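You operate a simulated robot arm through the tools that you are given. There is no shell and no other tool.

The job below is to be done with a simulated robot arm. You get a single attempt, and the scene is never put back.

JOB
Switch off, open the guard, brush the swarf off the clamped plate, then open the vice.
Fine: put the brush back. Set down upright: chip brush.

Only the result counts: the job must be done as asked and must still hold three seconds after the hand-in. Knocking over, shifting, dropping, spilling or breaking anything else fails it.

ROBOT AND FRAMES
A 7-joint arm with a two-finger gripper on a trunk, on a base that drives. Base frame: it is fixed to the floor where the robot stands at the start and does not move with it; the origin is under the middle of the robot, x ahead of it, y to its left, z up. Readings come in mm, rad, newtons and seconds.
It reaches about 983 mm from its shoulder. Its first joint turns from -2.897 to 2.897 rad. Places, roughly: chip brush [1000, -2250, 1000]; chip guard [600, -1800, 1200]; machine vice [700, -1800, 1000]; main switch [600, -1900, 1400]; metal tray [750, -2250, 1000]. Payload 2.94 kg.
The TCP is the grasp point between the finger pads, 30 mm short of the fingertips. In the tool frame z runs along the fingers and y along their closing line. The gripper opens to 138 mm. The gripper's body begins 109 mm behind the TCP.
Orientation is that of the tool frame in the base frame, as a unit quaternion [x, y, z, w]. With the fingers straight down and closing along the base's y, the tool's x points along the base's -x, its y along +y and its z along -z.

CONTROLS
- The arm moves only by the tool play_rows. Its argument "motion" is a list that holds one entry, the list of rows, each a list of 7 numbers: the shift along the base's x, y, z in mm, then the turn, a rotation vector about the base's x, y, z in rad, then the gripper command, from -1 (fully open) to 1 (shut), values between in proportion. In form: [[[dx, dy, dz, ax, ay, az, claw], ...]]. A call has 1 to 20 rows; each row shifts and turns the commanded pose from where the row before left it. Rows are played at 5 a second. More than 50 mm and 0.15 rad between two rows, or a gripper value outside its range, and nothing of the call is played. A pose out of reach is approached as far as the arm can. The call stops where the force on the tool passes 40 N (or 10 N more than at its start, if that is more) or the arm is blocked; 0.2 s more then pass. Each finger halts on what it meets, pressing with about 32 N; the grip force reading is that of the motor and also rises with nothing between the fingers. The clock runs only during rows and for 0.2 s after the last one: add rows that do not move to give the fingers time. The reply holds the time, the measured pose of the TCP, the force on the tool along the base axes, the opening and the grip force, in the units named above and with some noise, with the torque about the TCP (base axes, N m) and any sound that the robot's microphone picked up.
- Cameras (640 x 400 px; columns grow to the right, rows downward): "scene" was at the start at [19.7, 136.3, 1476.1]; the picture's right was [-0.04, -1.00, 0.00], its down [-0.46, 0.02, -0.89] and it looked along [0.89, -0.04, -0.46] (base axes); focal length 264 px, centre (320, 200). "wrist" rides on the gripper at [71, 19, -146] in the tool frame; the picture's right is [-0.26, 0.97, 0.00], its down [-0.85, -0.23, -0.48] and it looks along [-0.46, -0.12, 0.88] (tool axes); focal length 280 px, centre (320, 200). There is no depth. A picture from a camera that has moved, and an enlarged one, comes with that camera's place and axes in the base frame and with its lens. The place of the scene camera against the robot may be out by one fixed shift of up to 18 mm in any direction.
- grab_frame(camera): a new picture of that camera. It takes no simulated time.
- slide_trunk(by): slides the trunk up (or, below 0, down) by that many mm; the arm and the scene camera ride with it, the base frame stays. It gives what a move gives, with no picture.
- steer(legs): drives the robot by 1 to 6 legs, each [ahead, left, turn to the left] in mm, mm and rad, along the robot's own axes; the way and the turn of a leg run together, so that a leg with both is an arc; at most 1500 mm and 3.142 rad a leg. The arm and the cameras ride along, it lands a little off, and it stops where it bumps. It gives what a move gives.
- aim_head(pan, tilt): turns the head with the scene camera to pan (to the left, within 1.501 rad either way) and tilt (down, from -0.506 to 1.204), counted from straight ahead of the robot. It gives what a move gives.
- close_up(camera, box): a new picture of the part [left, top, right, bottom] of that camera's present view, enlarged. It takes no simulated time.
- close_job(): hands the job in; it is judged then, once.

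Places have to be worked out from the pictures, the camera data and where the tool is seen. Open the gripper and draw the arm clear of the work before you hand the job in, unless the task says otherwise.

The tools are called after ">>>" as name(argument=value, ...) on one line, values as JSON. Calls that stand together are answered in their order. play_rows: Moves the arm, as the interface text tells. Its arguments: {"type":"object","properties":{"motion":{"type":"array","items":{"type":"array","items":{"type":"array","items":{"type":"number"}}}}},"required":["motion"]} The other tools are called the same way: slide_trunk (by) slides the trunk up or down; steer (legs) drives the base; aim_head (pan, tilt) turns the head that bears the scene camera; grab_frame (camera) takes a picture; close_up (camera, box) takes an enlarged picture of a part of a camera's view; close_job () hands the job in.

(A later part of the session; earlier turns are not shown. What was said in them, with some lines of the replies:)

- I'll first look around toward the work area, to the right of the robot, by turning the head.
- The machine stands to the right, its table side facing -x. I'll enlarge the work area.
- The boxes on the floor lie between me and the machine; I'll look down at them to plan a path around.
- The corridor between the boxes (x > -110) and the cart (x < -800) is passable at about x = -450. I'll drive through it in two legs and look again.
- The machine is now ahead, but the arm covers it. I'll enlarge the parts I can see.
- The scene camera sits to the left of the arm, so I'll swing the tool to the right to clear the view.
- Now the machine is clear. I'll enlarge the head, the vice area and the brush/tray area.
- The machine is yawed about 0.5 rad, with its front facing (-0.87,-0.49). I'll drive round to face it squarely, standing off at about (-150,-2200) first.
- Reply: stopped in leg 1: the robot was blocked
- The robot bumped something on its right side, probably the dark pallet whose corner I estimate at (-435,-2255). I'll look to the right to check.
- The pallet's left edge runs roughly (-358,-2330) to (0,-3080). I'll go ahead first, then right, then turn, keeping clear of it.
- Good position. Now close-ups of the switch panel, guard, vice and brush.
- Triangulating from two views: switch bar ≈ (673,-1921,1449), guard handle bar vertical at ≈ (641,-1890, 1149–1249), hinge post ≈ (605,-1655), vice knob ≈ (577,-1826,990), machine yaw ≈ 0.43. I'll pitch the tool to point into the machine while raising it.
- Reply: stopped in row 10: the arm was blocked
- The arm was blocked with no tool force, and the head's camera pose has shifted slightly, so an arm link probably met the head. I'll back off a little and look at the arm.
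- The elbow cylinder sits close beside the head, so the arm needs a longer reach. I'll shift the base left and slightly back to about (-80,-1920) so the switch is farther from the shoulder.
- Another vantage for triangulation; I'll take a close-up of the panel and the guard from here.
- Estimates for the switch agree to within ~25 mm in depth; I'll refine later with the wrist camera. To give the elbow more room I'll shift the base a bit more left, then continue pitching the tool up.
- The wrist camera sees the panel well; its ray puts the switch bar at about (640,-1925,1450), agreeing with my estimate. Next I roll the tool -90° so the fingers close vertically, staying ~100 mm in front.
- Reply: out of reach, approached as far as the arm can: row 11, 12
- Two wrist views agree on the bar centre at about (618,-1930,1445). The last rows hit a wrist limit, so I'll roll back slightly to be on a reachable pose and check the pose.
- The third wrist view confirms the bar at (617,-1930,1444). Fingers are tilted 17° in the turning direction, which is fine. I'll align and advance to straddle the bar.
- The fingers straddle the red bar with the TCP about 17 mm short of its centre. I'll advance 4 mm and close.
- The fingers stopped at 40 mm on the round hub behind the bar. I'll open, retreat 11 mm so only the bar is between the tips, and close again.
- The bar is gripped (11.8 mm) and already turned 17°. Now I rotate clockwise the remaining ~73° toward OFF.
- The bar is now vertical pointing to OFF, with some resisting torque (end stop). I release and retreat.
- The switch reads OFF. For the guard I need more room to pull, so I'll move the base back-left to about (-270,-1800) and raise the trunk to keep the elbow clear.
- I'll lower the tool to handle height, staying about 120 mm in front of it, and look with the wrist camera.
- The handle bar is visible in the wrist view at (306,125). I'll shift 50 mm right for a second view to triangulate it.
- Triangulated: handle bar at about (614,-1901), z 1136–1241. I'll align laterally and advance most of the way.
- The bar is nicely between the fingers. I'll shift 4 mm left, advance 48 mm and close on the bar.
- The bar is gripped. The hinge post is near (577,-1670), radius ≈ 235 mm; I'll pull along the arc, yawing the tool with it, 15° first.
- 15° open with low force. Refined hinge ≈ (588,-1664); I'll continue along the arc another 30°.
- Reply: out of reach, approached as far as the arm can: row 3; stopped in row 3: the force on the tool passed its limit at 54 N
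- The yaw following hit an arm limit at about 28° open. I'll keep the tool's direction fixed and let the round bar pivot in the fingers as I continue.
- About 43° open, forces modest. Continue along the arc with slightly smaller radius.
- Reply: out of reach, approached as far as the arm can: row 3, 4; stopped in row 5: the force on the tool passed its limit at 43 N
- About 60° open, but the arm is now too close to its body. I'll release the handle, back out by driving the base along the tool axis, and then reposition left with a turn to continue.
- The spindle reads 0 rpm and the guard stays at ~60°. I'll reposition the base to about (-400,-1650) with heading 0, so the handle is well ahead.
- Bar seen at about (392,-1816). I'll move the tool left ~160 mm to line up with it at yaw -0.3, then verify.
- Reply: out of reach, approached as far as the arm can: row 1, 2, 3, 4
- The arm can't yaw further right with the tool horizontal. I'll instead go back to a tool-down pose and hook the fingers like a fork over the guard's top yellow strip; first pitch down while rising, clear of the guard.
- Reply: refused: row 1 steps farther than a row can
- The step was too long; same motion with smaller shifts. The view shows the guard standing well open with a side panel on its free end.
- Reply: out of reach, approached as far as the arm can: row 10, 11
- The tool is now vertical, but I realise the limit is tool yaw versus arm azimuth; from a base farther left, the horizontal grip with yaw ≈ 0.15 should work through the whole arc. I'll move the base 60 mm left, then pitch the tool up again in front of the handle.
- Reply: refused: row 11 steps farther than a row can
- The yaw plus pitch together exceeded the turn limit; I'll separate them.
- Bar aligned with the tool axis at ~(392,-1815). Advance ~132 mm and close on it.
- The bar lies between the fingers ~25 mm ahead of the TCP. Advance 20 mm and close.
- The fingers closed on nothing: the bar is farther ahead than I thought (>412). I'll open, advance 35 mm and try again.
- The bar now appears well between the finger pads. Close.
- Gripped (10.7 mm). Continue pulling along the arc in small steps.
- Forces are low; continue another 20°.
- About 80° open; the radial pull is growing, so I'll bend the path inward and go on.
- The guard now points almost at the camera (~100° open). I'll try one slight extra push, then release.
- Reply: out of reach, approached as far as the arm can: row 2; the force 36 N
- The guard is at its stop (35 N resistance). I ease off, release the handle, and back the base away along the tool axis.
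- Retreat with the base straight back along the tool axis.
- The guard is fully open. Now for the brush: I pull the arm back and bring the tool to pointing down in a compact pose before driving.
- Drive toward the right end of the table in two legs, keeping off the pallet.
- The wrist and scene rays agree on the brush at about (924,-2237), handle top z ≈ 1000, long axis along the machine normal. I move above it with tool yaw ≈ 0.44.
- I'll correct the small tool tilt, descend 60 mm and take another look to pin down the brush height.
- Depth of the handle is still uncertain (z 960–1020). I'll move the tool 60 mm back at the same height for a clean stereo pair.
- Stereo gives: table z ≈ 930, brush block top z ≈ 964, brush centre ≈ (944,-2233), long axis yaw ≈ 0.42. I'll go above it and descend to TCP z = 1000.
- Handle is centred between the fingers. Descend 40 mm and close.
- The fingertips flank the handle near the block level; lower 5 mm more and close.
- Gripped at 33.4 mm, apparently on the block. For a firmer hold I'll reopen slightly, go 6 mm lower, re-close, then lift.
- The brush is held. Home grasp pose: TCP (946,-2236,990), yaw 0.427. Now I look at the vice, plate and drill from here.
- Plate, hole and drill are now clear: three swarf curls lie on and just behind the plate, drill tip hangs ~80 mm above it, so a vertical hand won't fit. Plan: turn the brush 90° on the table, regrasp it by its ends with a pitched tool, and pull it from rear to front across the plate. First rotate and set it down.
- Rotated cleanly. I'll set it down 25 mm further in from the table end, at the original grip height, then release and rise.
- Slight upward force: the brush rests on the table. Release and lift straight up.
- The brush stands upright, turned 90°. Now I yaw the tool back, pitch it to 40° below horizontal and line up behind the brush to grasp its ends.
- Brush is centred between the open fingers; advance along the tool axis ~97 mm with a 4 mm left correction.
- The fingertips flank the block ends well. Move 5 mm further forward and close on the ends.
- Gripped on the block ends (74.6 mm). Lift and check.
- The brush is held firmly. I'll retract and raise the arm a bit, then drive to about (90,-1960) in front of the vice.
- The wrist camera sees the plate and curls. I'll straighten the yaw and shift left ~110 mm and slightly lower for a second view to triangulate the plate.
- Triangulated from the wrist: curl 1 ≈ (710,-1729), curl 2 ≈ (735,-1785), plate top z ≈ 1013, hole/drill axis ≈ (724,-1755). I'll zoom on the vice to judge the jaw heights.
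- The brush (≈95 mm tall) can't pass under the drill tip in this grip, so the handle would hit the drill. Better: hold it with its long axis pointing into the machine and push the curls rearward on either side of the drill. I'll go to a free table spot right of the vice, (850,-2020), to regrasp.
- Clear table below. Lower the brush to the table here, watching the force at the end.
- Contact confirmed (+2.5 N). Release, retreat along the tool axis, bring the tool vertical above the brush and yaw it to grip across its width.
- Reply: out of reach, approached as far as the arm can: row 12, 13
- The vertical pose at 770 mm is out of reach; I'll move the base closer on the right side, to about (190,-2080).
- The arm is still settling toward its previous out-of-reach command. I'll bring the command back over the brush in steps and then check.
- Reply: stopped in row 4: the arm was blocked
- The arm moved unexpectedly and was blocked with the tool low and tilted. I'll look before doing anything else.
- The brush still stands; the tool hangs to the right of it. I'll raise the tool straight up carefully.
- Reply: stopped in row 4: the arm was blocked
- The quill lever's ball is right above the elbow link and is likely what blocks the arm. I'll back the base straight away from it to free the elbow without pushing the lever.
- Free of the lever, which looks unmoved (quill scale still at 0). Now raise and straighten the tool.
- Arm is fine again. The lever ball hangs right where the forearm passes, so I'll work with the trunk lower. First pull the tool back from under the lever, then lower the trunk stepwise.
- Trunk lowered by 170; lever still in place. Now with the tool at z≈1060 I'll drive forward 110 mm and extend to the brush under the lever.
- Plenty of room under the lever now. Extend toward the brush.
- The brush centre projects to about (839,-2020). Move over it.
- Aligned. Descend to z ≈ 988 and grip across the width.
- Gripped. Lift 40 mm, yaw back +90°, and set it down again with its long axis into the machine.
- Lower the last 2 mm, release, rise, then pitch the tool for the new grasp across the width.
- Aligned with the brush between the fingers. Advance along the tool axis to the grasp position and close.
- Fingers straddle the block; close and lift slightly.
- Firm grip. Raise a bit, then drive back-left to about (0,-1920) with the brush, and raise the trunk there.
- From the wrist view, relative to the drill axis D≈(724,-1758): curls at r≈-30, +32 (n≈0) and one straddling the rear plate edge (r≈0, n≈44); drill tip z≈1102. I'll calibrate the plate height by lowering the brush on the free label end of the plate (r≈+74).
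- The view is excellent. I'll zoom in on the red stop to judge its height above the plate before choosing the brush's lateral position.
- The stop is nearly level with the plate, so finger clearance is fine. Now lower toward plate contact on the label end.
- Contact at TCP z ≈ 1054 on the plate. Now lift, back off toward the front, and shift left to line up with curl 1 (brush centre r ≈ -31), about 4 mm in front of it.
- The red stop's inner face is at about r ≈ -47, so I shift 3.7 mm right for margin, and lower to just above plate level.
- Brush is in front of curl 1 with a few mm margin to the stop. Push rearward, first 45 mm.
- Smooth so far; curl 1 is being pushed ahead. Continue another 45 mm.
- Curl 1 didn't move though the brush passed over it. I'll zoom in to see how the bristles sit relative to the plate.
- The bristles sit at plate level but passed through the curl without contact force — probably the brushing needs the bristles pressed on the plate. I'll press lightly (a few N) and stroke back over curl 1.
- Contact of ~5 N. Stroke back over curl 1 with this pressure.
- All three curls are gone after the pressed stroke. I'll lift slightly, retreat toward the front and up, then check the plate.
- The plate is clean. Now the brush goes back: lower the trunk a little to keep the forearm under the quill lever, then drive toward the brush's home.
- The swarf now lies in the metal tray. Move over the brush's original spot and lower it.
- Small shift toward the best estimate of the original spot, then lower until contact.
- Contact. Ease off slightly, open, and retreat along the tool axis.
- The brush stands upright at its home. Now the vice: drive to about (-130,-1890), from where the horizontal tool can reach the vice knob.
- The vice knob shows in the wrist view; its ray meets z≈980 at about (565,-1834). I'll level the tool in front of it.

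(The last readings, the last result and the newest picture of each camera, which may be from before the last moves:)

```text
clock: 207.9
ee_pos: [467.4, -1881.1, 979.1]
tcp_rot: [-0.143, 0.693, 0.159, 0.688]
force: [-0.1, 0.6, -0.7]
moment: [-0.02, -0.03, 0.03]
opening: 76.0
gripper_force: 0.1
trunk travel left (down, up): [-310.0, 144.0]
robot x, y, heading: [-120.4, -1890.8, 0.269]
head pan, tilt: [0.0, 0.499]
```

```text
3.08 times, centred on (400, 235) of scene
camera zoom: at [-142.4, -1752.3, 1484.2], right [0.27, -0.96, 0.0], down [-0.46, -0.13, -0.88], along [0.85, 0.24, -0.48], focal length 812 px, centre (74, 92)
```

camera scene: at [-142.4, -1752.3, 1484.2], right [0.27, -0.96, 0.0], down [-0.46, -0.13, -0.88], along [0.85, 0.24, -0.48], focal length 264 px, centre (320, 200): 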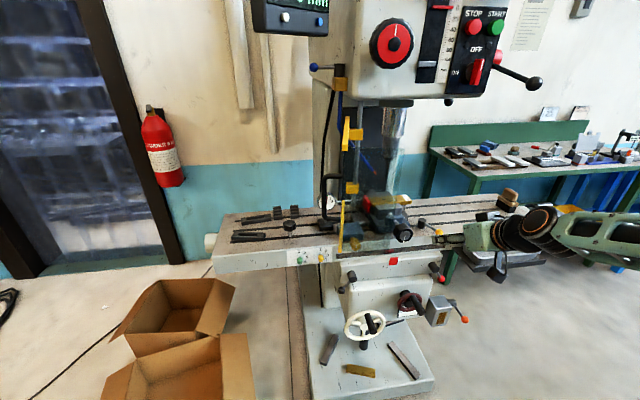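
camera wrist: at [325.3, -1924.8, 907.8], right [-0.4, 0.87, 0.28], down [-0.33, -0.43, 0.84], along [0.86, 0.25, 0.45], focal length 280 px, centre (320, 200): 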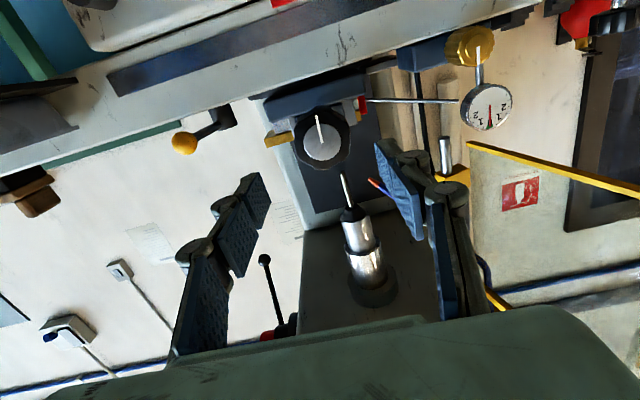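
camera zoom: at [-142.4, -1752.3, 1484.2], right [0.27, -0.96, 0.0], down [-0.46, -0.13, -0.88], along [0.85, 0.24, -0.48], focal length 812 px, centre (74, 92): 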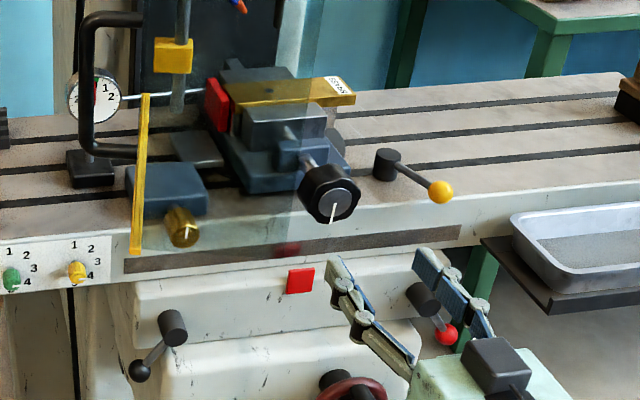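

Knob face centre triangulated at (563,-1835,981.5), aligned with the tool. Advance 90 mm so the fingertips reach ~14 mm past the face, and close on it.

>>> play_rows(motion=[[[19.7, 10.9, 2.4, 0, 0, 0, -0.1], [20.4, 9.4, 0, 0, 0, 0, -0.1], [20.4, 9.4, 0, 0, 0, 0, -0.1], [20.4, 9.4, 0, 0, 0, 0, -0.1], [0, 0, 0, 0, 0, 0, -0.1]]])

>>> grab_frame(camera="wrist")

>>> close_up(camera="scene", box=[360, 190, 460, 270])

```text
clock: 209.1
ee_pos: [548.7, -1839.5, 982.0]
tcp_rot: [-0.144, 0.693, 0.16, 0.688]
force: [0.7, -0.2, -0.1]
moment: [-0.03, 0.0, 0.0]
opening: 75.8
gripper_force: 0.1
trunk travel left (down, up): [-310.0, 144.0]
robot x, y, heading: [-126.0, -1892.0, 0.273]
head pan, tilt: [0.0, 0.499]
```

```text
taken
camera wrist: at [406.8, -1883.8, 911.1], right [-0.4, 0.87, 0.28], down [-0.33, -0.43, 0.84], along [0.86, 0.25, 0.45], focal length 280 px, centre (320, 200)
```

wrist: 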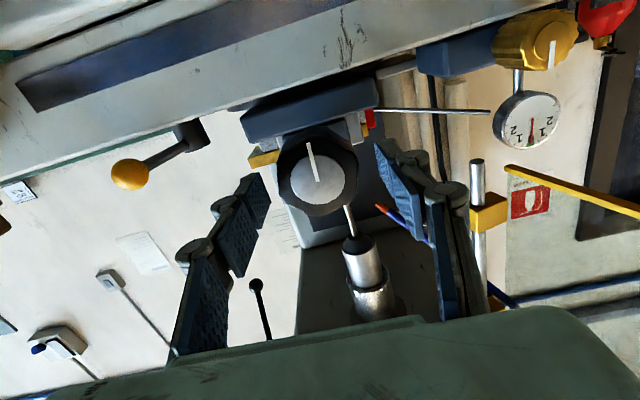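

```text
5.00 times, centred on (410, 230) of scene
camera zoom: at [-142.3, -1752.2, 1484.2], right [0.27, -0.96, 0.0], down [-0.46, -0.13, -0.88], along [0.85, 0.24, -0.48], focal length 1320 px, centre (-130, 50)
```

zoom: 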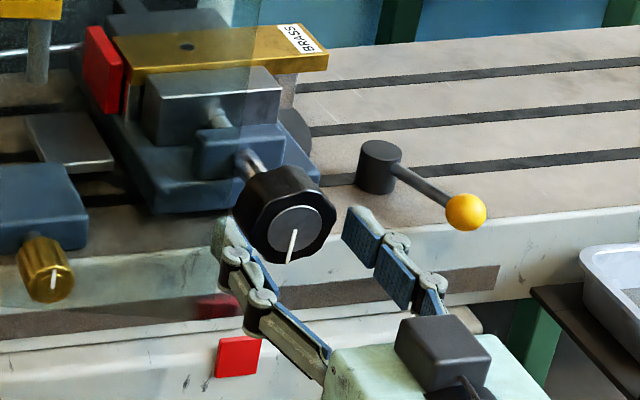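

Knob centred between the fingers. Advance 6 mm more and close.

>>> play_rows(motion=[[[5.4, 2.5, 0, 0, 0, 0, -0.1], [0, 0, 0, 0, 0, 0, 0.1], [0, 0, 0, 0, 0, 0, 0.5], [0, 0, 0, 0, 0, 0, 1], [0, 0, 0, 0, 0, 0, 1], [0, 0, 0, 0, 0, 0, 1]]])

>>> close_up(camera="scene", box=[360, 190, 460, 270])

```text
clock: 210.5
ee_pos: [553.7, -1840.3, 982.3]
tcp_rot: [-0.143, 0.693, 0.159, 0.688]
force: [1.4, -7.3, -0.1]
moment: [-0.03, 0.12, -0.56]
opening: 57.0
gripper_force: 45.2
trunk travel left (down, up): [-310.0, 144.0]
robot x, y, heading: [-125.5, -1890.9, 0.268]
head pan, tilt: [0.0, 0.499]
```

```text
5.00 times, centred on (410, 230) of scene
camera zoom: at [-142.1, -1753.3, 1484.4], right [0.27, -0.96, 0.0], down [-0.46, -0.13, -0.88], along [0.85, 0.24, -0.48], focal length 1320 px, centre (-130, 50)
```

zoom: 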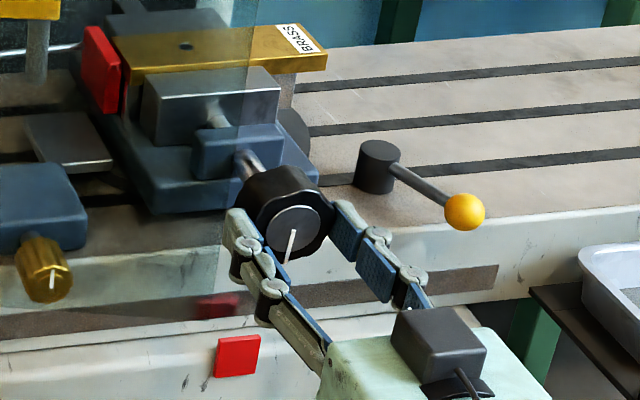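

Gripped (57 mm). Rotate counter-clockwise about the screw axis, in small steps first.

>>> play_rows(motion=[[[0.4, -1.2, 0, -0.127, -0.0584, 0, 1], [0, 0, 0, -0.127, -0.0584, 0, 1], [0, 0, 0, -0.127, -0.0584, 0, 1], [0, 0, 0, 0, 0, 0, 1]]])

>>> close_up(camera="scene", box=[360, 190, 460, 270])

```text
clock: 211.5
ee_pos: [554.4, -1841.2, 982.4]
tcp_rot: [-0.285, 0.648, 0.012, 0.707]
force: [15.3, -4.8, 10.0]
moment: [0.06, -0.07, -0.3]
opening: 57.2
gripper_force: 44.7
trunk travel left (down, up): [-310.0, 144.0]
robot x, y, heading: [-125.2, -1890.3, 0.274]
head pan, tilt: [0.0, 0.499]
```

```text
5.00 times, centred on (410, 230) of scene
camera zoom: at [-141.5, -1753.1, 1484.4], right [0.27, -0.96, 0.0], down [-0.46, -0.13, -0.88], along [0.85, 0.24, -0.48], focal length 1320 px, centre (-130, 50)
```

zoom: 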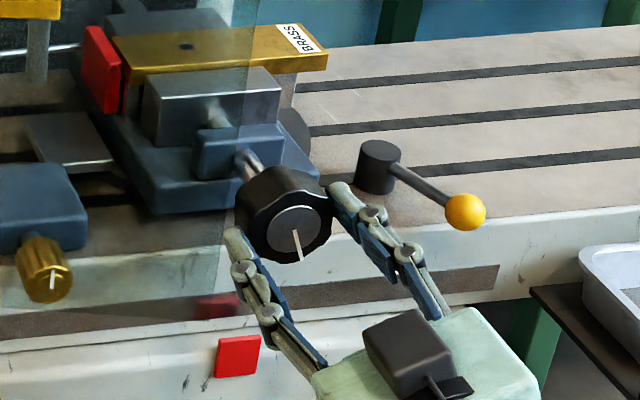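

The knob turns with it. Continue, easing out slightly along the axis.

>>> play_rows(motion=[[[-0.9, -0.4, 1, -0.127, -0.0584, 0, 1], [0, 0, 0, -0.127, -0.0584, 0, 1], [0, 0, 0, -0.127, -0.0584, 0, 1], [0, 0, 0, -0.127, -0.0584, 0, 1], [0, 0, 0, -0.127, -0.0584, 0, 1], [0, 0, 0, -0.127, -0.0584, 0, 1], [0, 0, 0, 0, 0, 0, 1]]])

>>> close_up(camera="scene", box=[360, 190, 460, 270])

```text
clock: 213.1
ee_pos: [553.2, -1841.0, 982.3]
tcp_rot: [-0.522, 0.475, -0.28, 0.65]
force: [26.3, -2.8, 15.5]
moment: [0.09, -0.19, -0.42]
opening: 56.7
gripper_force: 44.6
trunk travel left (down, up): [-310.0, 144.0]
robot x, y, heading: [-127.2, -1895.0, 0.275]
head pan, tilt: [0.0, 0.499]
```

```text
5.00 times, centred on (410, 230) of scene
camera zoom: at [-140.9, -1752.8, 1484.4], right [0.27, -0.96, 0.0], down [-0.46, -0.13, -0.88], along [0.85, 0.24, -0.48], focal length 1320 px, centre (-130, 50)
```

zoom: 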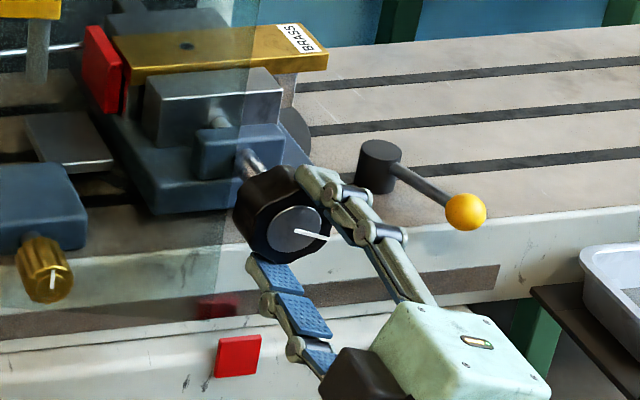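

Turned about 75°; jaw shows no clear movement yet. I'll release, retreat a little, roll the tool back the other way for a longer stroke, and regrip.

>>> play_rows(motion=[[[0, 0, 0, 0, 0, 0, 0.0], [0, 0, 0, 0, 0, 0, -0.1], [-12, -5.5, 0, 0, 0, 0, -0.1], [-14, -6.4, 0, 0, 0, 0, -0.1], [0, 0, 0, 0.127, 0.0584, 0, -0.1], [0, 0, 0, 0.127, 0.0584, 0, -0.1], [0, 0, 0, 0.127, 0.0584, 0, -0.1], [0, 0, 0, 0.127, 0.0584, 0, -0.1], [0, 0, 0, 0.127, 0.0584, 0, -0.1], [0, 0, 0, 0.127, 0.0584, 0, -0.1], [0, 0, 0, 0.127, 0.0584, 0, -0.1], [0, 0, 0, 0.127, 0.0584, 0, -0.1], [0, 0, 0, 0.127, 0.0584, 0, -0.1], [0, 0, 0, 0.127, 0.0584, 0, -0.1], [0, 0, 0, 0.127, 0.0584, 0, -0.1], [0, 0, 0, 0.127, 0.0584, 0, -0.1], [0, 0, 0, 0.127, 0.0584, 0, -0.1], [0, 0, 0, 0.127, 0.0584, 0, -0.1], [0, 0, 0, 0, 0, 0, -0.1]]])

>>> grab_frame(camera="wrist")

>>> close_up(camera="scene", box=[360, 190, 460, 270])

```text
clock: 217.1
ee_pos: [525.6, -1851.4, 983.1]
tcp_rot: [0.102, 0.7, 0.387, 0.592]
force: [0.5, 0.6, 0.0]
moment: [0.02, -0.02, -0.03]
opening: 75.8
gripper_force: 0.0
trunk travel left (down, up): [-310.0, 144.0]
robot x, y, heading: [-125.1, -1891.5, 0.273]
head pan, tilt: [0.0, 0.499]
```

```text
taken
camera wrist: at [366.9, -1858.9, 941.4], right [-0.23, 0.5, 0.84], down [-0.12, -0.87, 0.48], along [0.97, 0.01, 0.26], focal length 280 px, centre (320, 200)
```

wrist: 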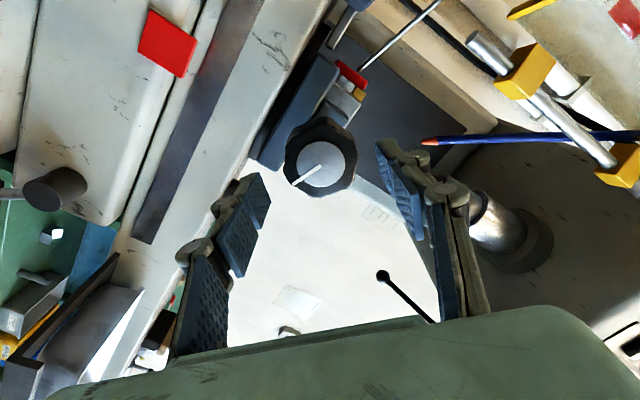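

```text
5.00 times, centred on (410, 230) of scene
camera zoom: at [-142.4, -1752.3, 1484.2], right [0.27, -0.96, 0.0], down [-0.46, -0.13, -0.88], along [0.85, 0.24, -0.48], focal length 1320 px, centre (-130, 50)
```

zoom: 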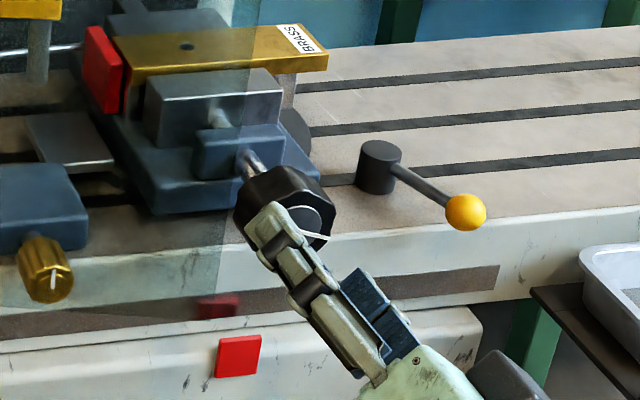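

No limit reached in this direction; roll a further 0.56 rad, then advance and grip again.

>>> play_rows(motion=[[[0, 0, 0, 0.127, 0.0584, 0, -0.1], [0, 0, 0, 0.127, 0.0584, 0, -0.1], [0, 0, 0, 0.127, 0.0584, 0, -0.1], [0, 0, 0, 0.127, 0.0584, 0, -0.1], [0, 0, 0, 0, 0, 0, -0.1]]])

>>> grab_frame(camera="wrist")

```text
clock: 218.3
ee_pos: [524.5, -1851.8, 982.7]
tcp_rot: [0.292, 0.644, 0.535, 0.462]
force: [0.1, -0.2, -0.1]
moment: [0.04, -0.02, 0.0]
opening: 76.2
gripper_force: 0.0
trunk travel left (down, up): [-310.0, 144.0]
robot x, y, heading: [-123.9, -1887.4, 0.271]
head pan, tilt: [0.0, 0.499]
```

```text
taken
camera wrist: at [361.7, -1847.8, 980.1], right [-0.01, 0.02, 1.0], down [-0.06, -1.0, 0.02], along [1.0, -0.06, 0.01], focal length 280 px, centre (320, 200)
```

wrist: 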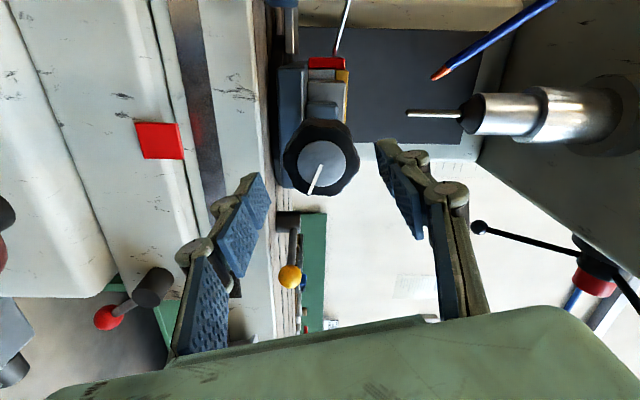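

Clear. Reduce the opening, advance ~31 mm, and close with the fingers above and below the knob.

>>> play_rows(motion=[[[0.6, -1.4, 1.5, 0, 0, 0, 0.07], [14, 6.4, 0, 0, 0, 0, 0.07], [14, 6.4, 0, 0, 0, 0, 0.07], [0, 0, 0, 0, 0, 0, 0.07], [0, 0, 0, 0, 0, 0, 0.5], [0, 0, 0, 0, 0, 0, 1], [0, 0, 0, 0, 0, 0, 1]]])

>>> close_up(camera="scene", box=[360, 190, 460, 270])

```text
clock: 219.9
ee_pos: [554.7, -1840.4, 983.3]
tcp_rot: [0.291, 0.645, 0.535, 0.462]
force: [-1.0, 0.6, -1.1]
moment: [-0.02, -0.01, 0.04]
opening: 56.5
gripper_force: 45.0
trunk travel left (down, up): [-310.0, 144.0]
robot x, y, heading: [-124.6, -1888.7, 0.274]
head pan, tilt: [0.0, 0.499]
```

```text
5.00 times, centred on (410, 230) of scene
camera zoom: at [-142.3, -1752.2, 1484.2], right [0.27, -0.96, 0.0], down [-0.46, -0.13, -0.88], along [0.85, 0.24, -0.48], focal length 1320 px, centre (-130, 50)
```

zoom: 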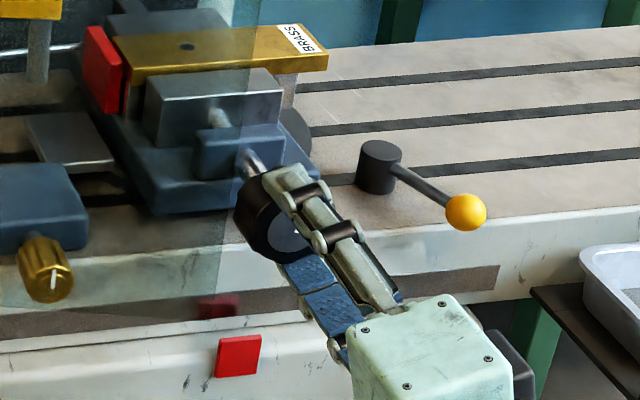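

Well centred (forces near zero). Rotate counter-clockwise 1.4 rad.

>>> play_rows(motion=[[[0, 0, 0, -0.127, -0.0584, 0, 1], [0, 0, 0, -0.127, -0.0584, 0, 1], [0, 0, 0, -0.127, -0.0584, 0, 1], [0, 0, 0, -0.127, -0.0584, 0, 1], [0, 0, 0, -0.127, -0.0584, 0, 1], [0, 0, 0, -0.127, -0.0584, 0, 1], [0, 0, 0, -0.127, -0.0584, 0, 1], [0, 0, 0, -0.127, -0.0584, 0, 1], [0, 0, 0, -0.127, -0.0584, 0, 1], [0, 0, 0, -0.127, -0.0584, 0, 1], [0, 0, 0, 0, 0, 0, 1]]])

>>> close_up(camera="scene", box=[360, 190, 460, 270])

```text
clock: 222.3
ee_pos: [553.6, -1839.4, 985.8]
tcp_rot: [-0.193, 0.68, 0.111, 0.699]
force: [10.3, 6.6, 11.3]
moment: [0.19, -0.45, 0.18]
opening: 56.5
gripper_force: 45.3
trunk travel left (down, up): [-310.0, 144.0]
robot x, y, heading: [-122.9, -1893.2, 0.277]
head pan, tilt: [0.0, 0.499]
```

```text
5.00 times, centred on (410, 230) of scene
camera zoom: at [-142.6, -1751.4, 1484.2], right [0.27, -0.96, 0.0], down [-0.46, -0.13, -0.88], along [0.85, 0.24, -0.48], focal length 1320 px, centre (-130, 50)
```

zoom: 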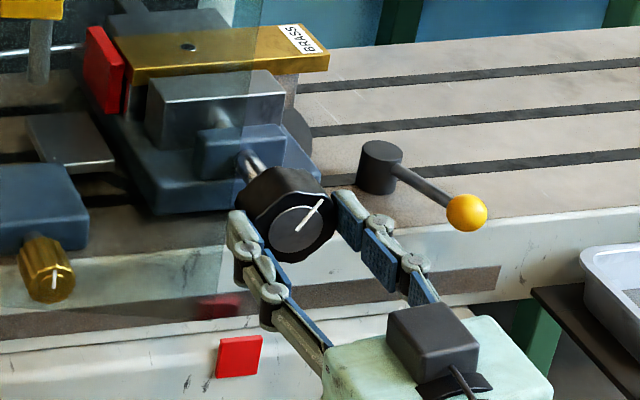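

Continue another 1.1 rad.

>>> play_rows(motion=[[[0, 0.5, 1, -0.127, -0.0584, 0, 1], [0, 0, 0, -0.127, -0.0584, 0, 1], [0, 0, 0, -0.127, -0.0584, 0, 1], [0, 0, 0, -0.127, -0.0584, 0, 1], [0, 0, 0, -0.127, -0.0584, 0, 1], [0, 0, 0, -0.127, -0.0584, 0, 1], [0, 0, 0, -0.127, -0.0584, 0, 1], [0, 0, 0, -0.127, -0.0584, 0, 1], [0, 0, 0, 0, 0, 0, 1]]])

>>> close_up(camera="scene", box=[360, 190, 460, 270])

```text
clock: 224.3
ee_pos: [553.8, -1840.5, 984.5]
tcp_rot: [-0.524, 0.476, -0.278, 0.649]
force: [0.1, -0.7, 0.2]
moment: [0.36, 0.14, -0.08]
opening: 56.3
gripper_force: 45.0
trunk travel left (down, up): [-310.0, 144.0]
robot x, y, heading: [-124.9, -1891.8, 0.272]
head pan, tilt: [0.0, 0.499]
```

```text
5.00 times, centred on (410, 230) of scene
camera zoom: at [-142.5, -1752.5, 1484.2], right [0.27, -0.96, 0.0], down [-0.46, -0.13, -0.88], along [0.85, 0.24, -0.48], focal length 1320 px, centre (-130, 50)
```

zoom: 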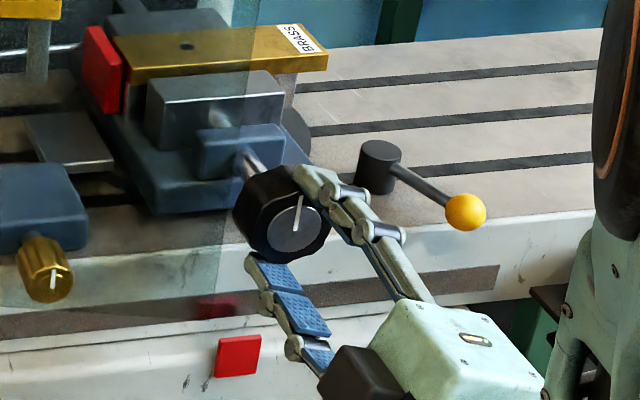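

The pointer is now straight up — half a turn — and the knob slipped in the fingers at the end, as if at its stop. I'll zoom on the jaws to check the gap.

>>> close_up(camera="scene", box=[370, 185, 430, 230])

>>> close_up(camera="wrist", box=[200, 40, 440, 190])

```text
8.89 times, centred on (400, 208) of scene
camera zoom: at [-142.5, -1752.5, 1484.2], right [0.27, -0.96, 0.0], down [-0.46, -0.13, -0.88], along [0.85, 0.24, -0.48], focal length 2347 px, centre (-391, 133)
```

zoom: 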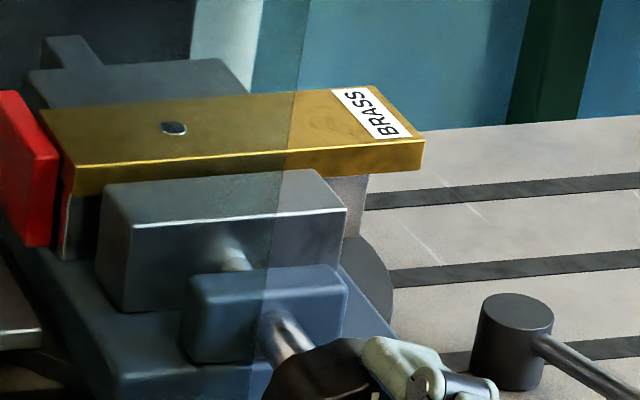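

```text
2.67 times, centred on (320, 115) of wrist
camera zoom: at [445.8, -1957.6, 942.3], right [-0.24, 0.51, -0.83], down [-0.73, 0.46, 0.5], along [0.64, 0.72, 0.26], focal length 748 px, centre (320, 427)
```

zoom: 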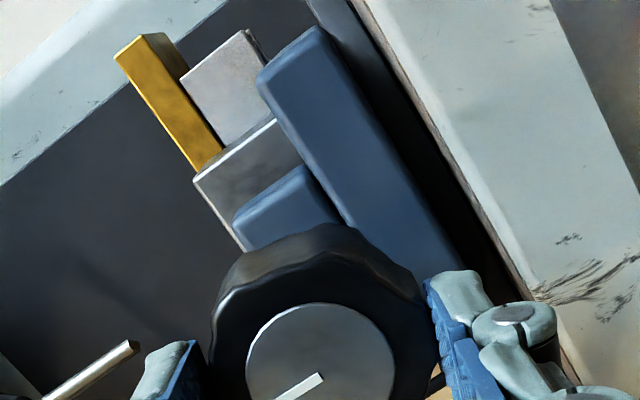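

The jaw has backed off slightly. To confirm the knob is at its open stop, I'll regrip and try turning further.

>>> play_rows(motion=[[[0, 0, 0, 0, 0, 0, 0.2], [0, 0, 0, 0, 0, 0, 0.0], [-12, -5.5, 0, 0, 0, 0, -0.05], [-14, -6.4, 0, 0, 0, 0, -0.05], [0, 0, 0, 0.127, 0.0584, 0, -0.05], [0, 0, 0, 0.127, 0.0584, 0, -0.05], [0, 0, 0, 0.127, 0.0584, 0, -0.05], [0, 0, 0, 0.127, 0.0584, 0, -0.05], [0, 0, 0, 0.127, 0.0584, 0, -0.05], [0, 0, 0, 0.127, 0.0584, 0, -0.05], [0, 0, 0, 0.127, 0.0584, 0, -0.05], [0, 0, 0, 0.127, 0.0584, 0, -0.05], [0, 0, 0, 0.127, 0.0584, 0, -0.05], [0, 0, 0, 0, 0, 0, -0.05]]])

>>> close_up(camera="scene", box=[370, 185, 450, 260])

>>> grab_frame(camera="wrist")

```text
clock: 227.3
ee_pos: [528.7, -1853.0, 984.5]
tcp_rot: [-0.144, 0.693, 0.161, 0.688]
force: [0.2, -0.7, -0.5]
moment: [0.02, -0.02, -0.03]
opening: 72.4
gripper_force: 0.0
trunk travel left (down, up): [-310.0, 144.0]
robot x, y, heading: [-125.2, -1887.0, 0.273]
head pan, tilt: [0.0, 0.499]
```

```text
5.33 times, centred on (410, 222) of scene
camera zoom: at [-142.4, -1752.3, 1484.3], right [0.27, -0.96, 0.0], down [-0.46, -0.13, -0.88], along [0.85, 0.24, -0.48], focal length 1408 px, centre (-160, 80)
```

zoom: 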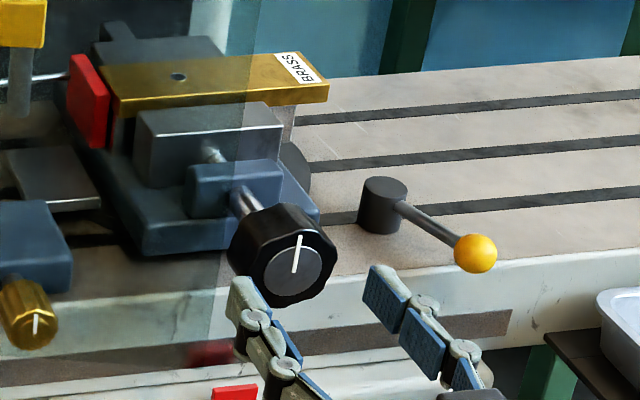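

```text
taken
camera wrist: at [386.4, -1895.5, 914.1], right [-0.4, 0.87, 0.29], down [-0.32, -0.43, 0.84], along [0.86, 0.25, 0.45], focal length 280 px, centre (320, 200)
```

wrist: 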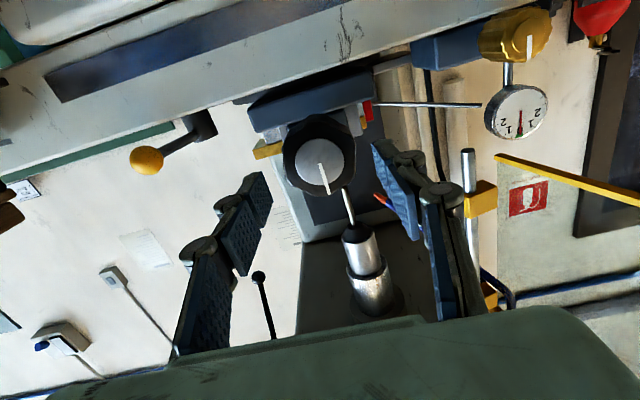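

Regrip and try turning further counter-clockwise.

>>> play_rows(motion=[[[13.5, 6.2, 0, 0, 0, 0, -0.05], [13.5, 6.2, 0, 0, 0, 0, -0.05], [0, 0, 0, 0, 0, 0, 0.4], [0, 0, 0, 0, 0, 0, 1], [0, 0, 0, 0, 0, 0, 1], [0, 0, 0, -0.127, -0.0584, 0, 1], [0, 0, 0, -0.127, -0.0584, 0, 1], [0, 0, 0, -0.127, -0.0584, 0, 1], [0, 0, 0, -0.127, -0.0584, 0, 1], [0, 0, 0, 0, 0, 0, 1]]])

>>> close_up(camera="scene", box=[370, 185, 450, 260])

```text
clock: 229.5
ee_pos: [555.8, -1838.6, 984.4]
tcp_rot: [-0.331, 0.627, -0.036, 0.704]
force: [4.0, 5.0, -0.4]
moment: [0.95, 0.55, 0.09]
opening: 57.0
gripper_force: 44.9
trunk travel left (down, up): [-310.0, 144.0]
robot x, y, heading: [-129.1, -1889.6, 0.271]
head pan, tilt: [0.0, 0.499]
```

```text
5.33 times, centred on (410, 222) of scene
camera zoom: at [-141.6, -1751.8, 1484.2], right [0.27, -0.96, 0.0], down [-0.46, -0.13, -0.88], along [0.85, 0.24, -0.48], focal length 1408 px, centre (-160, 80)
```

zoom: 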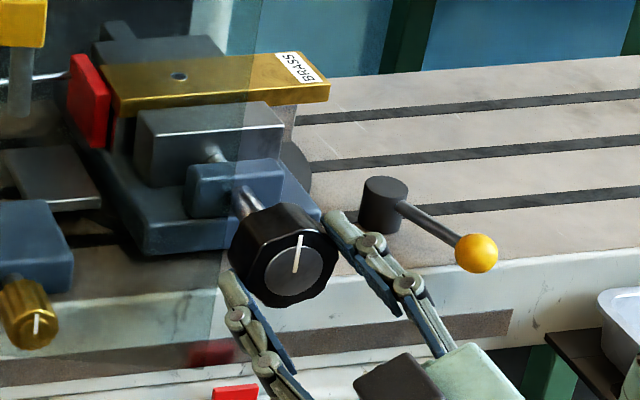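

The knob firmly resists (≈1.1 N·m) with the pointer unmoved: it's at its open stop. Release and withdraw clear of the machine.

>>> play_rows(motion=[[[0, 0, 0, 0, 0, 0, 0.4], [0, 0, 0, 0, 0, 0, 0.0], [0, 0, 0, 0, 0, 0, -0.05], [-13.5, -6.2, 0, 0, 0, 0, -0.05], [-27, -12.4, 0, 0, 0, 0, -0.05], [-27, -12.4, 0, 0, 0, 0, -0.05], [-27, -12.4, 0, 0, 0, 0, -0.05], [-27, -12.4, 0, 0, 0, 0, -0.05], [0, 0, 0, 0, 0, 0, -0.05]]])

>>> steer(legs=[[-60, 20, 0]])

>>> grab_frame(camera="scene")

>>> close_up(camera="scene", box=[340, 160, 540, 290])

```text
clock: 231.5
ee_pos: [432.6, -1896.4, 984.8]
tcp_rot: [-0.331, 0.626, -0.038, 0.705]
force: [0.8, -0.4, 0.1]
moment: [0.02, 0.0, -0.01]
opening: 72.7
gripper_force: 0.1
trunk travel left (down, up): [-310.0, 144.0]
robot x, y, heading: [-122.7, -1892.4, 0.266]
head pan, tilt: [0.0, 0.499]
```

```text
clock: 232.5
ee_pos: [371.2, -1891.8, 983.9]
tcp_rot: [-0.329, 0.627, -0.037, 0.705]
force: [-0.5, 0.5, 0.1]
moment: [-0.03, 0.02, 0.03]
opening: 72.2
gripper_force: 0.1
trunk travel left (down, up): [-310.0, 144.0]
robot x, y, heading: [-185.9, -1889.4, 0.271]
head pan, tilt: [0.0, 0.499]
```

```text
taken
camera scene: at [-205.6, -1749.2, 1484.2], right [0.27, -0.96, 0.0], down [-0.46, -0.13, -0.88], along [0.85, 0.24, -0.48], focal length 264 px, centre (320, 200)
```

scene: 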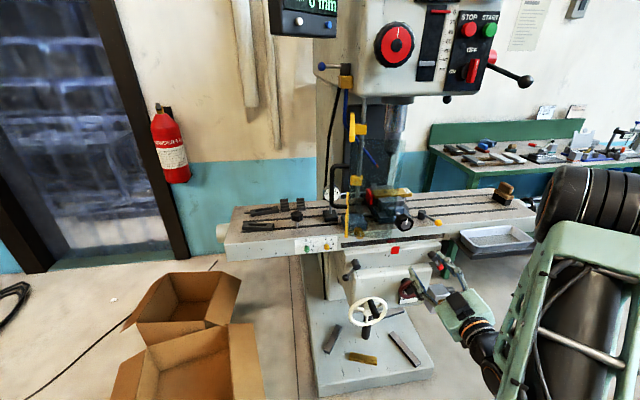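

```text
3.08 times, centred on (440, 225) of scene
camera zoom: at [-205.6, -1749.2, 1484.2], right [0.27, -0.96, 0.0], down [-0.46, -0.13, -0.88], along [0.85, 0.24, -0.48], focal length 812 px, centre (-49, 123)
```

zoom: 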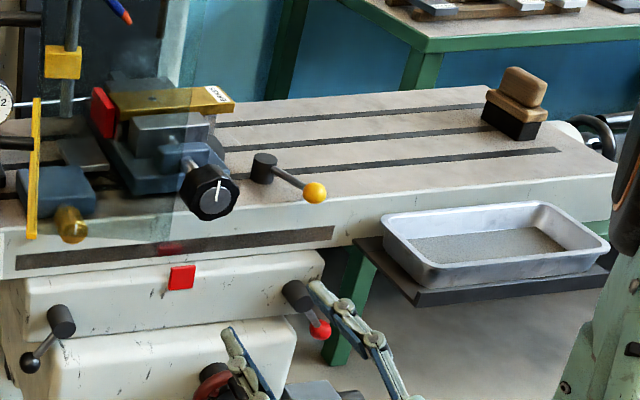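

Everything looks right. One last check of the switch, quill scale and guard before handing in.

>>> close_up(camera="scene", box=[340, 0, 540, 125])

>>> close_up(camera="scene", box=[300, 90, 440, 250])

```text
3.20 times, centred on (440, 62) of scene
camera zoom: at [-205.6, -1749.2, 1484.2], right [0.27, -0.96, 0.0], down [-0.46, -0.13, -0.88], along [0.85, 0.24, -0.48], focal length 845 px, centre (-64, 640)
```

zoom: 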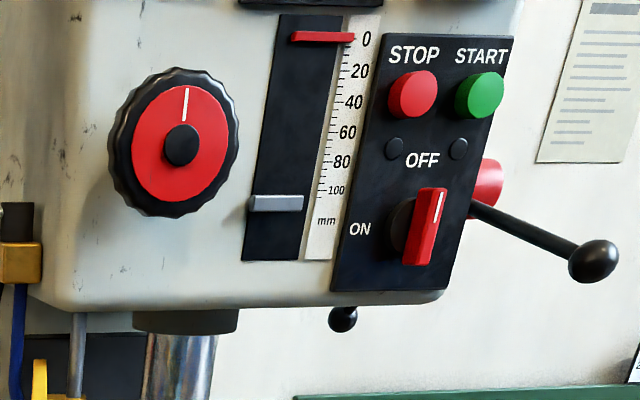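

```text
2.50 times, centred on (370, 170) of scene
camera zoom: at [-205.6, -1749.2, 1484.2], right [0.27, -0.96, 0.0], down [-0.46, -0.13, -0.88], along [0.85, 0.24, -0.48], focal length 660 px, centre (195, 275)
```

zoom: 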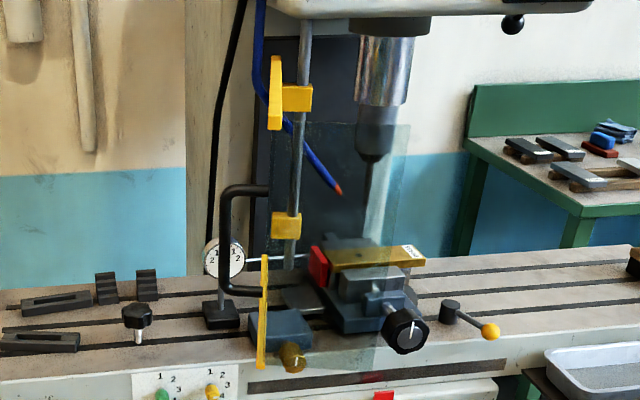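

The switch is OFF, the quill scale is unchanged, the guard is fully open and the plate is clean. The vice knob is at its open stop, the brush stands upright at its home, and the arm is clear with the gripper open. I'm handing in.

>>> close_job()

```text
The job is handed in.
```

The job is handed in and every step was carried out; I have no verdict back on it.

- **Main switch:** turned to OFF. The handle is vertical and the machine display shows 0 rpm.
- **Chip guard:** swung open about 100° until it met its stop.
- **Plate:** clean. A light pressed brush stroke cleared all three swarf curls, and the swarf now lies in the metal tray.
- **Vice:** opened half a turn counter-clockwise, where the knob stopped firmly. The jaw moved back only a few millimetres, and I couldn't see a clear gap to the plate.
- **Chip brush:** upright on the table, back at its original spot to within roughly 10 mm.

**Possible contact:** while I was regrasping the brush, the arm was blocked, probably against the lever on the drill head. In the pictures afterwards the lever looks unmoved and the quill scale still reads 0.

The gripper is open and the arm is clear of the machine.
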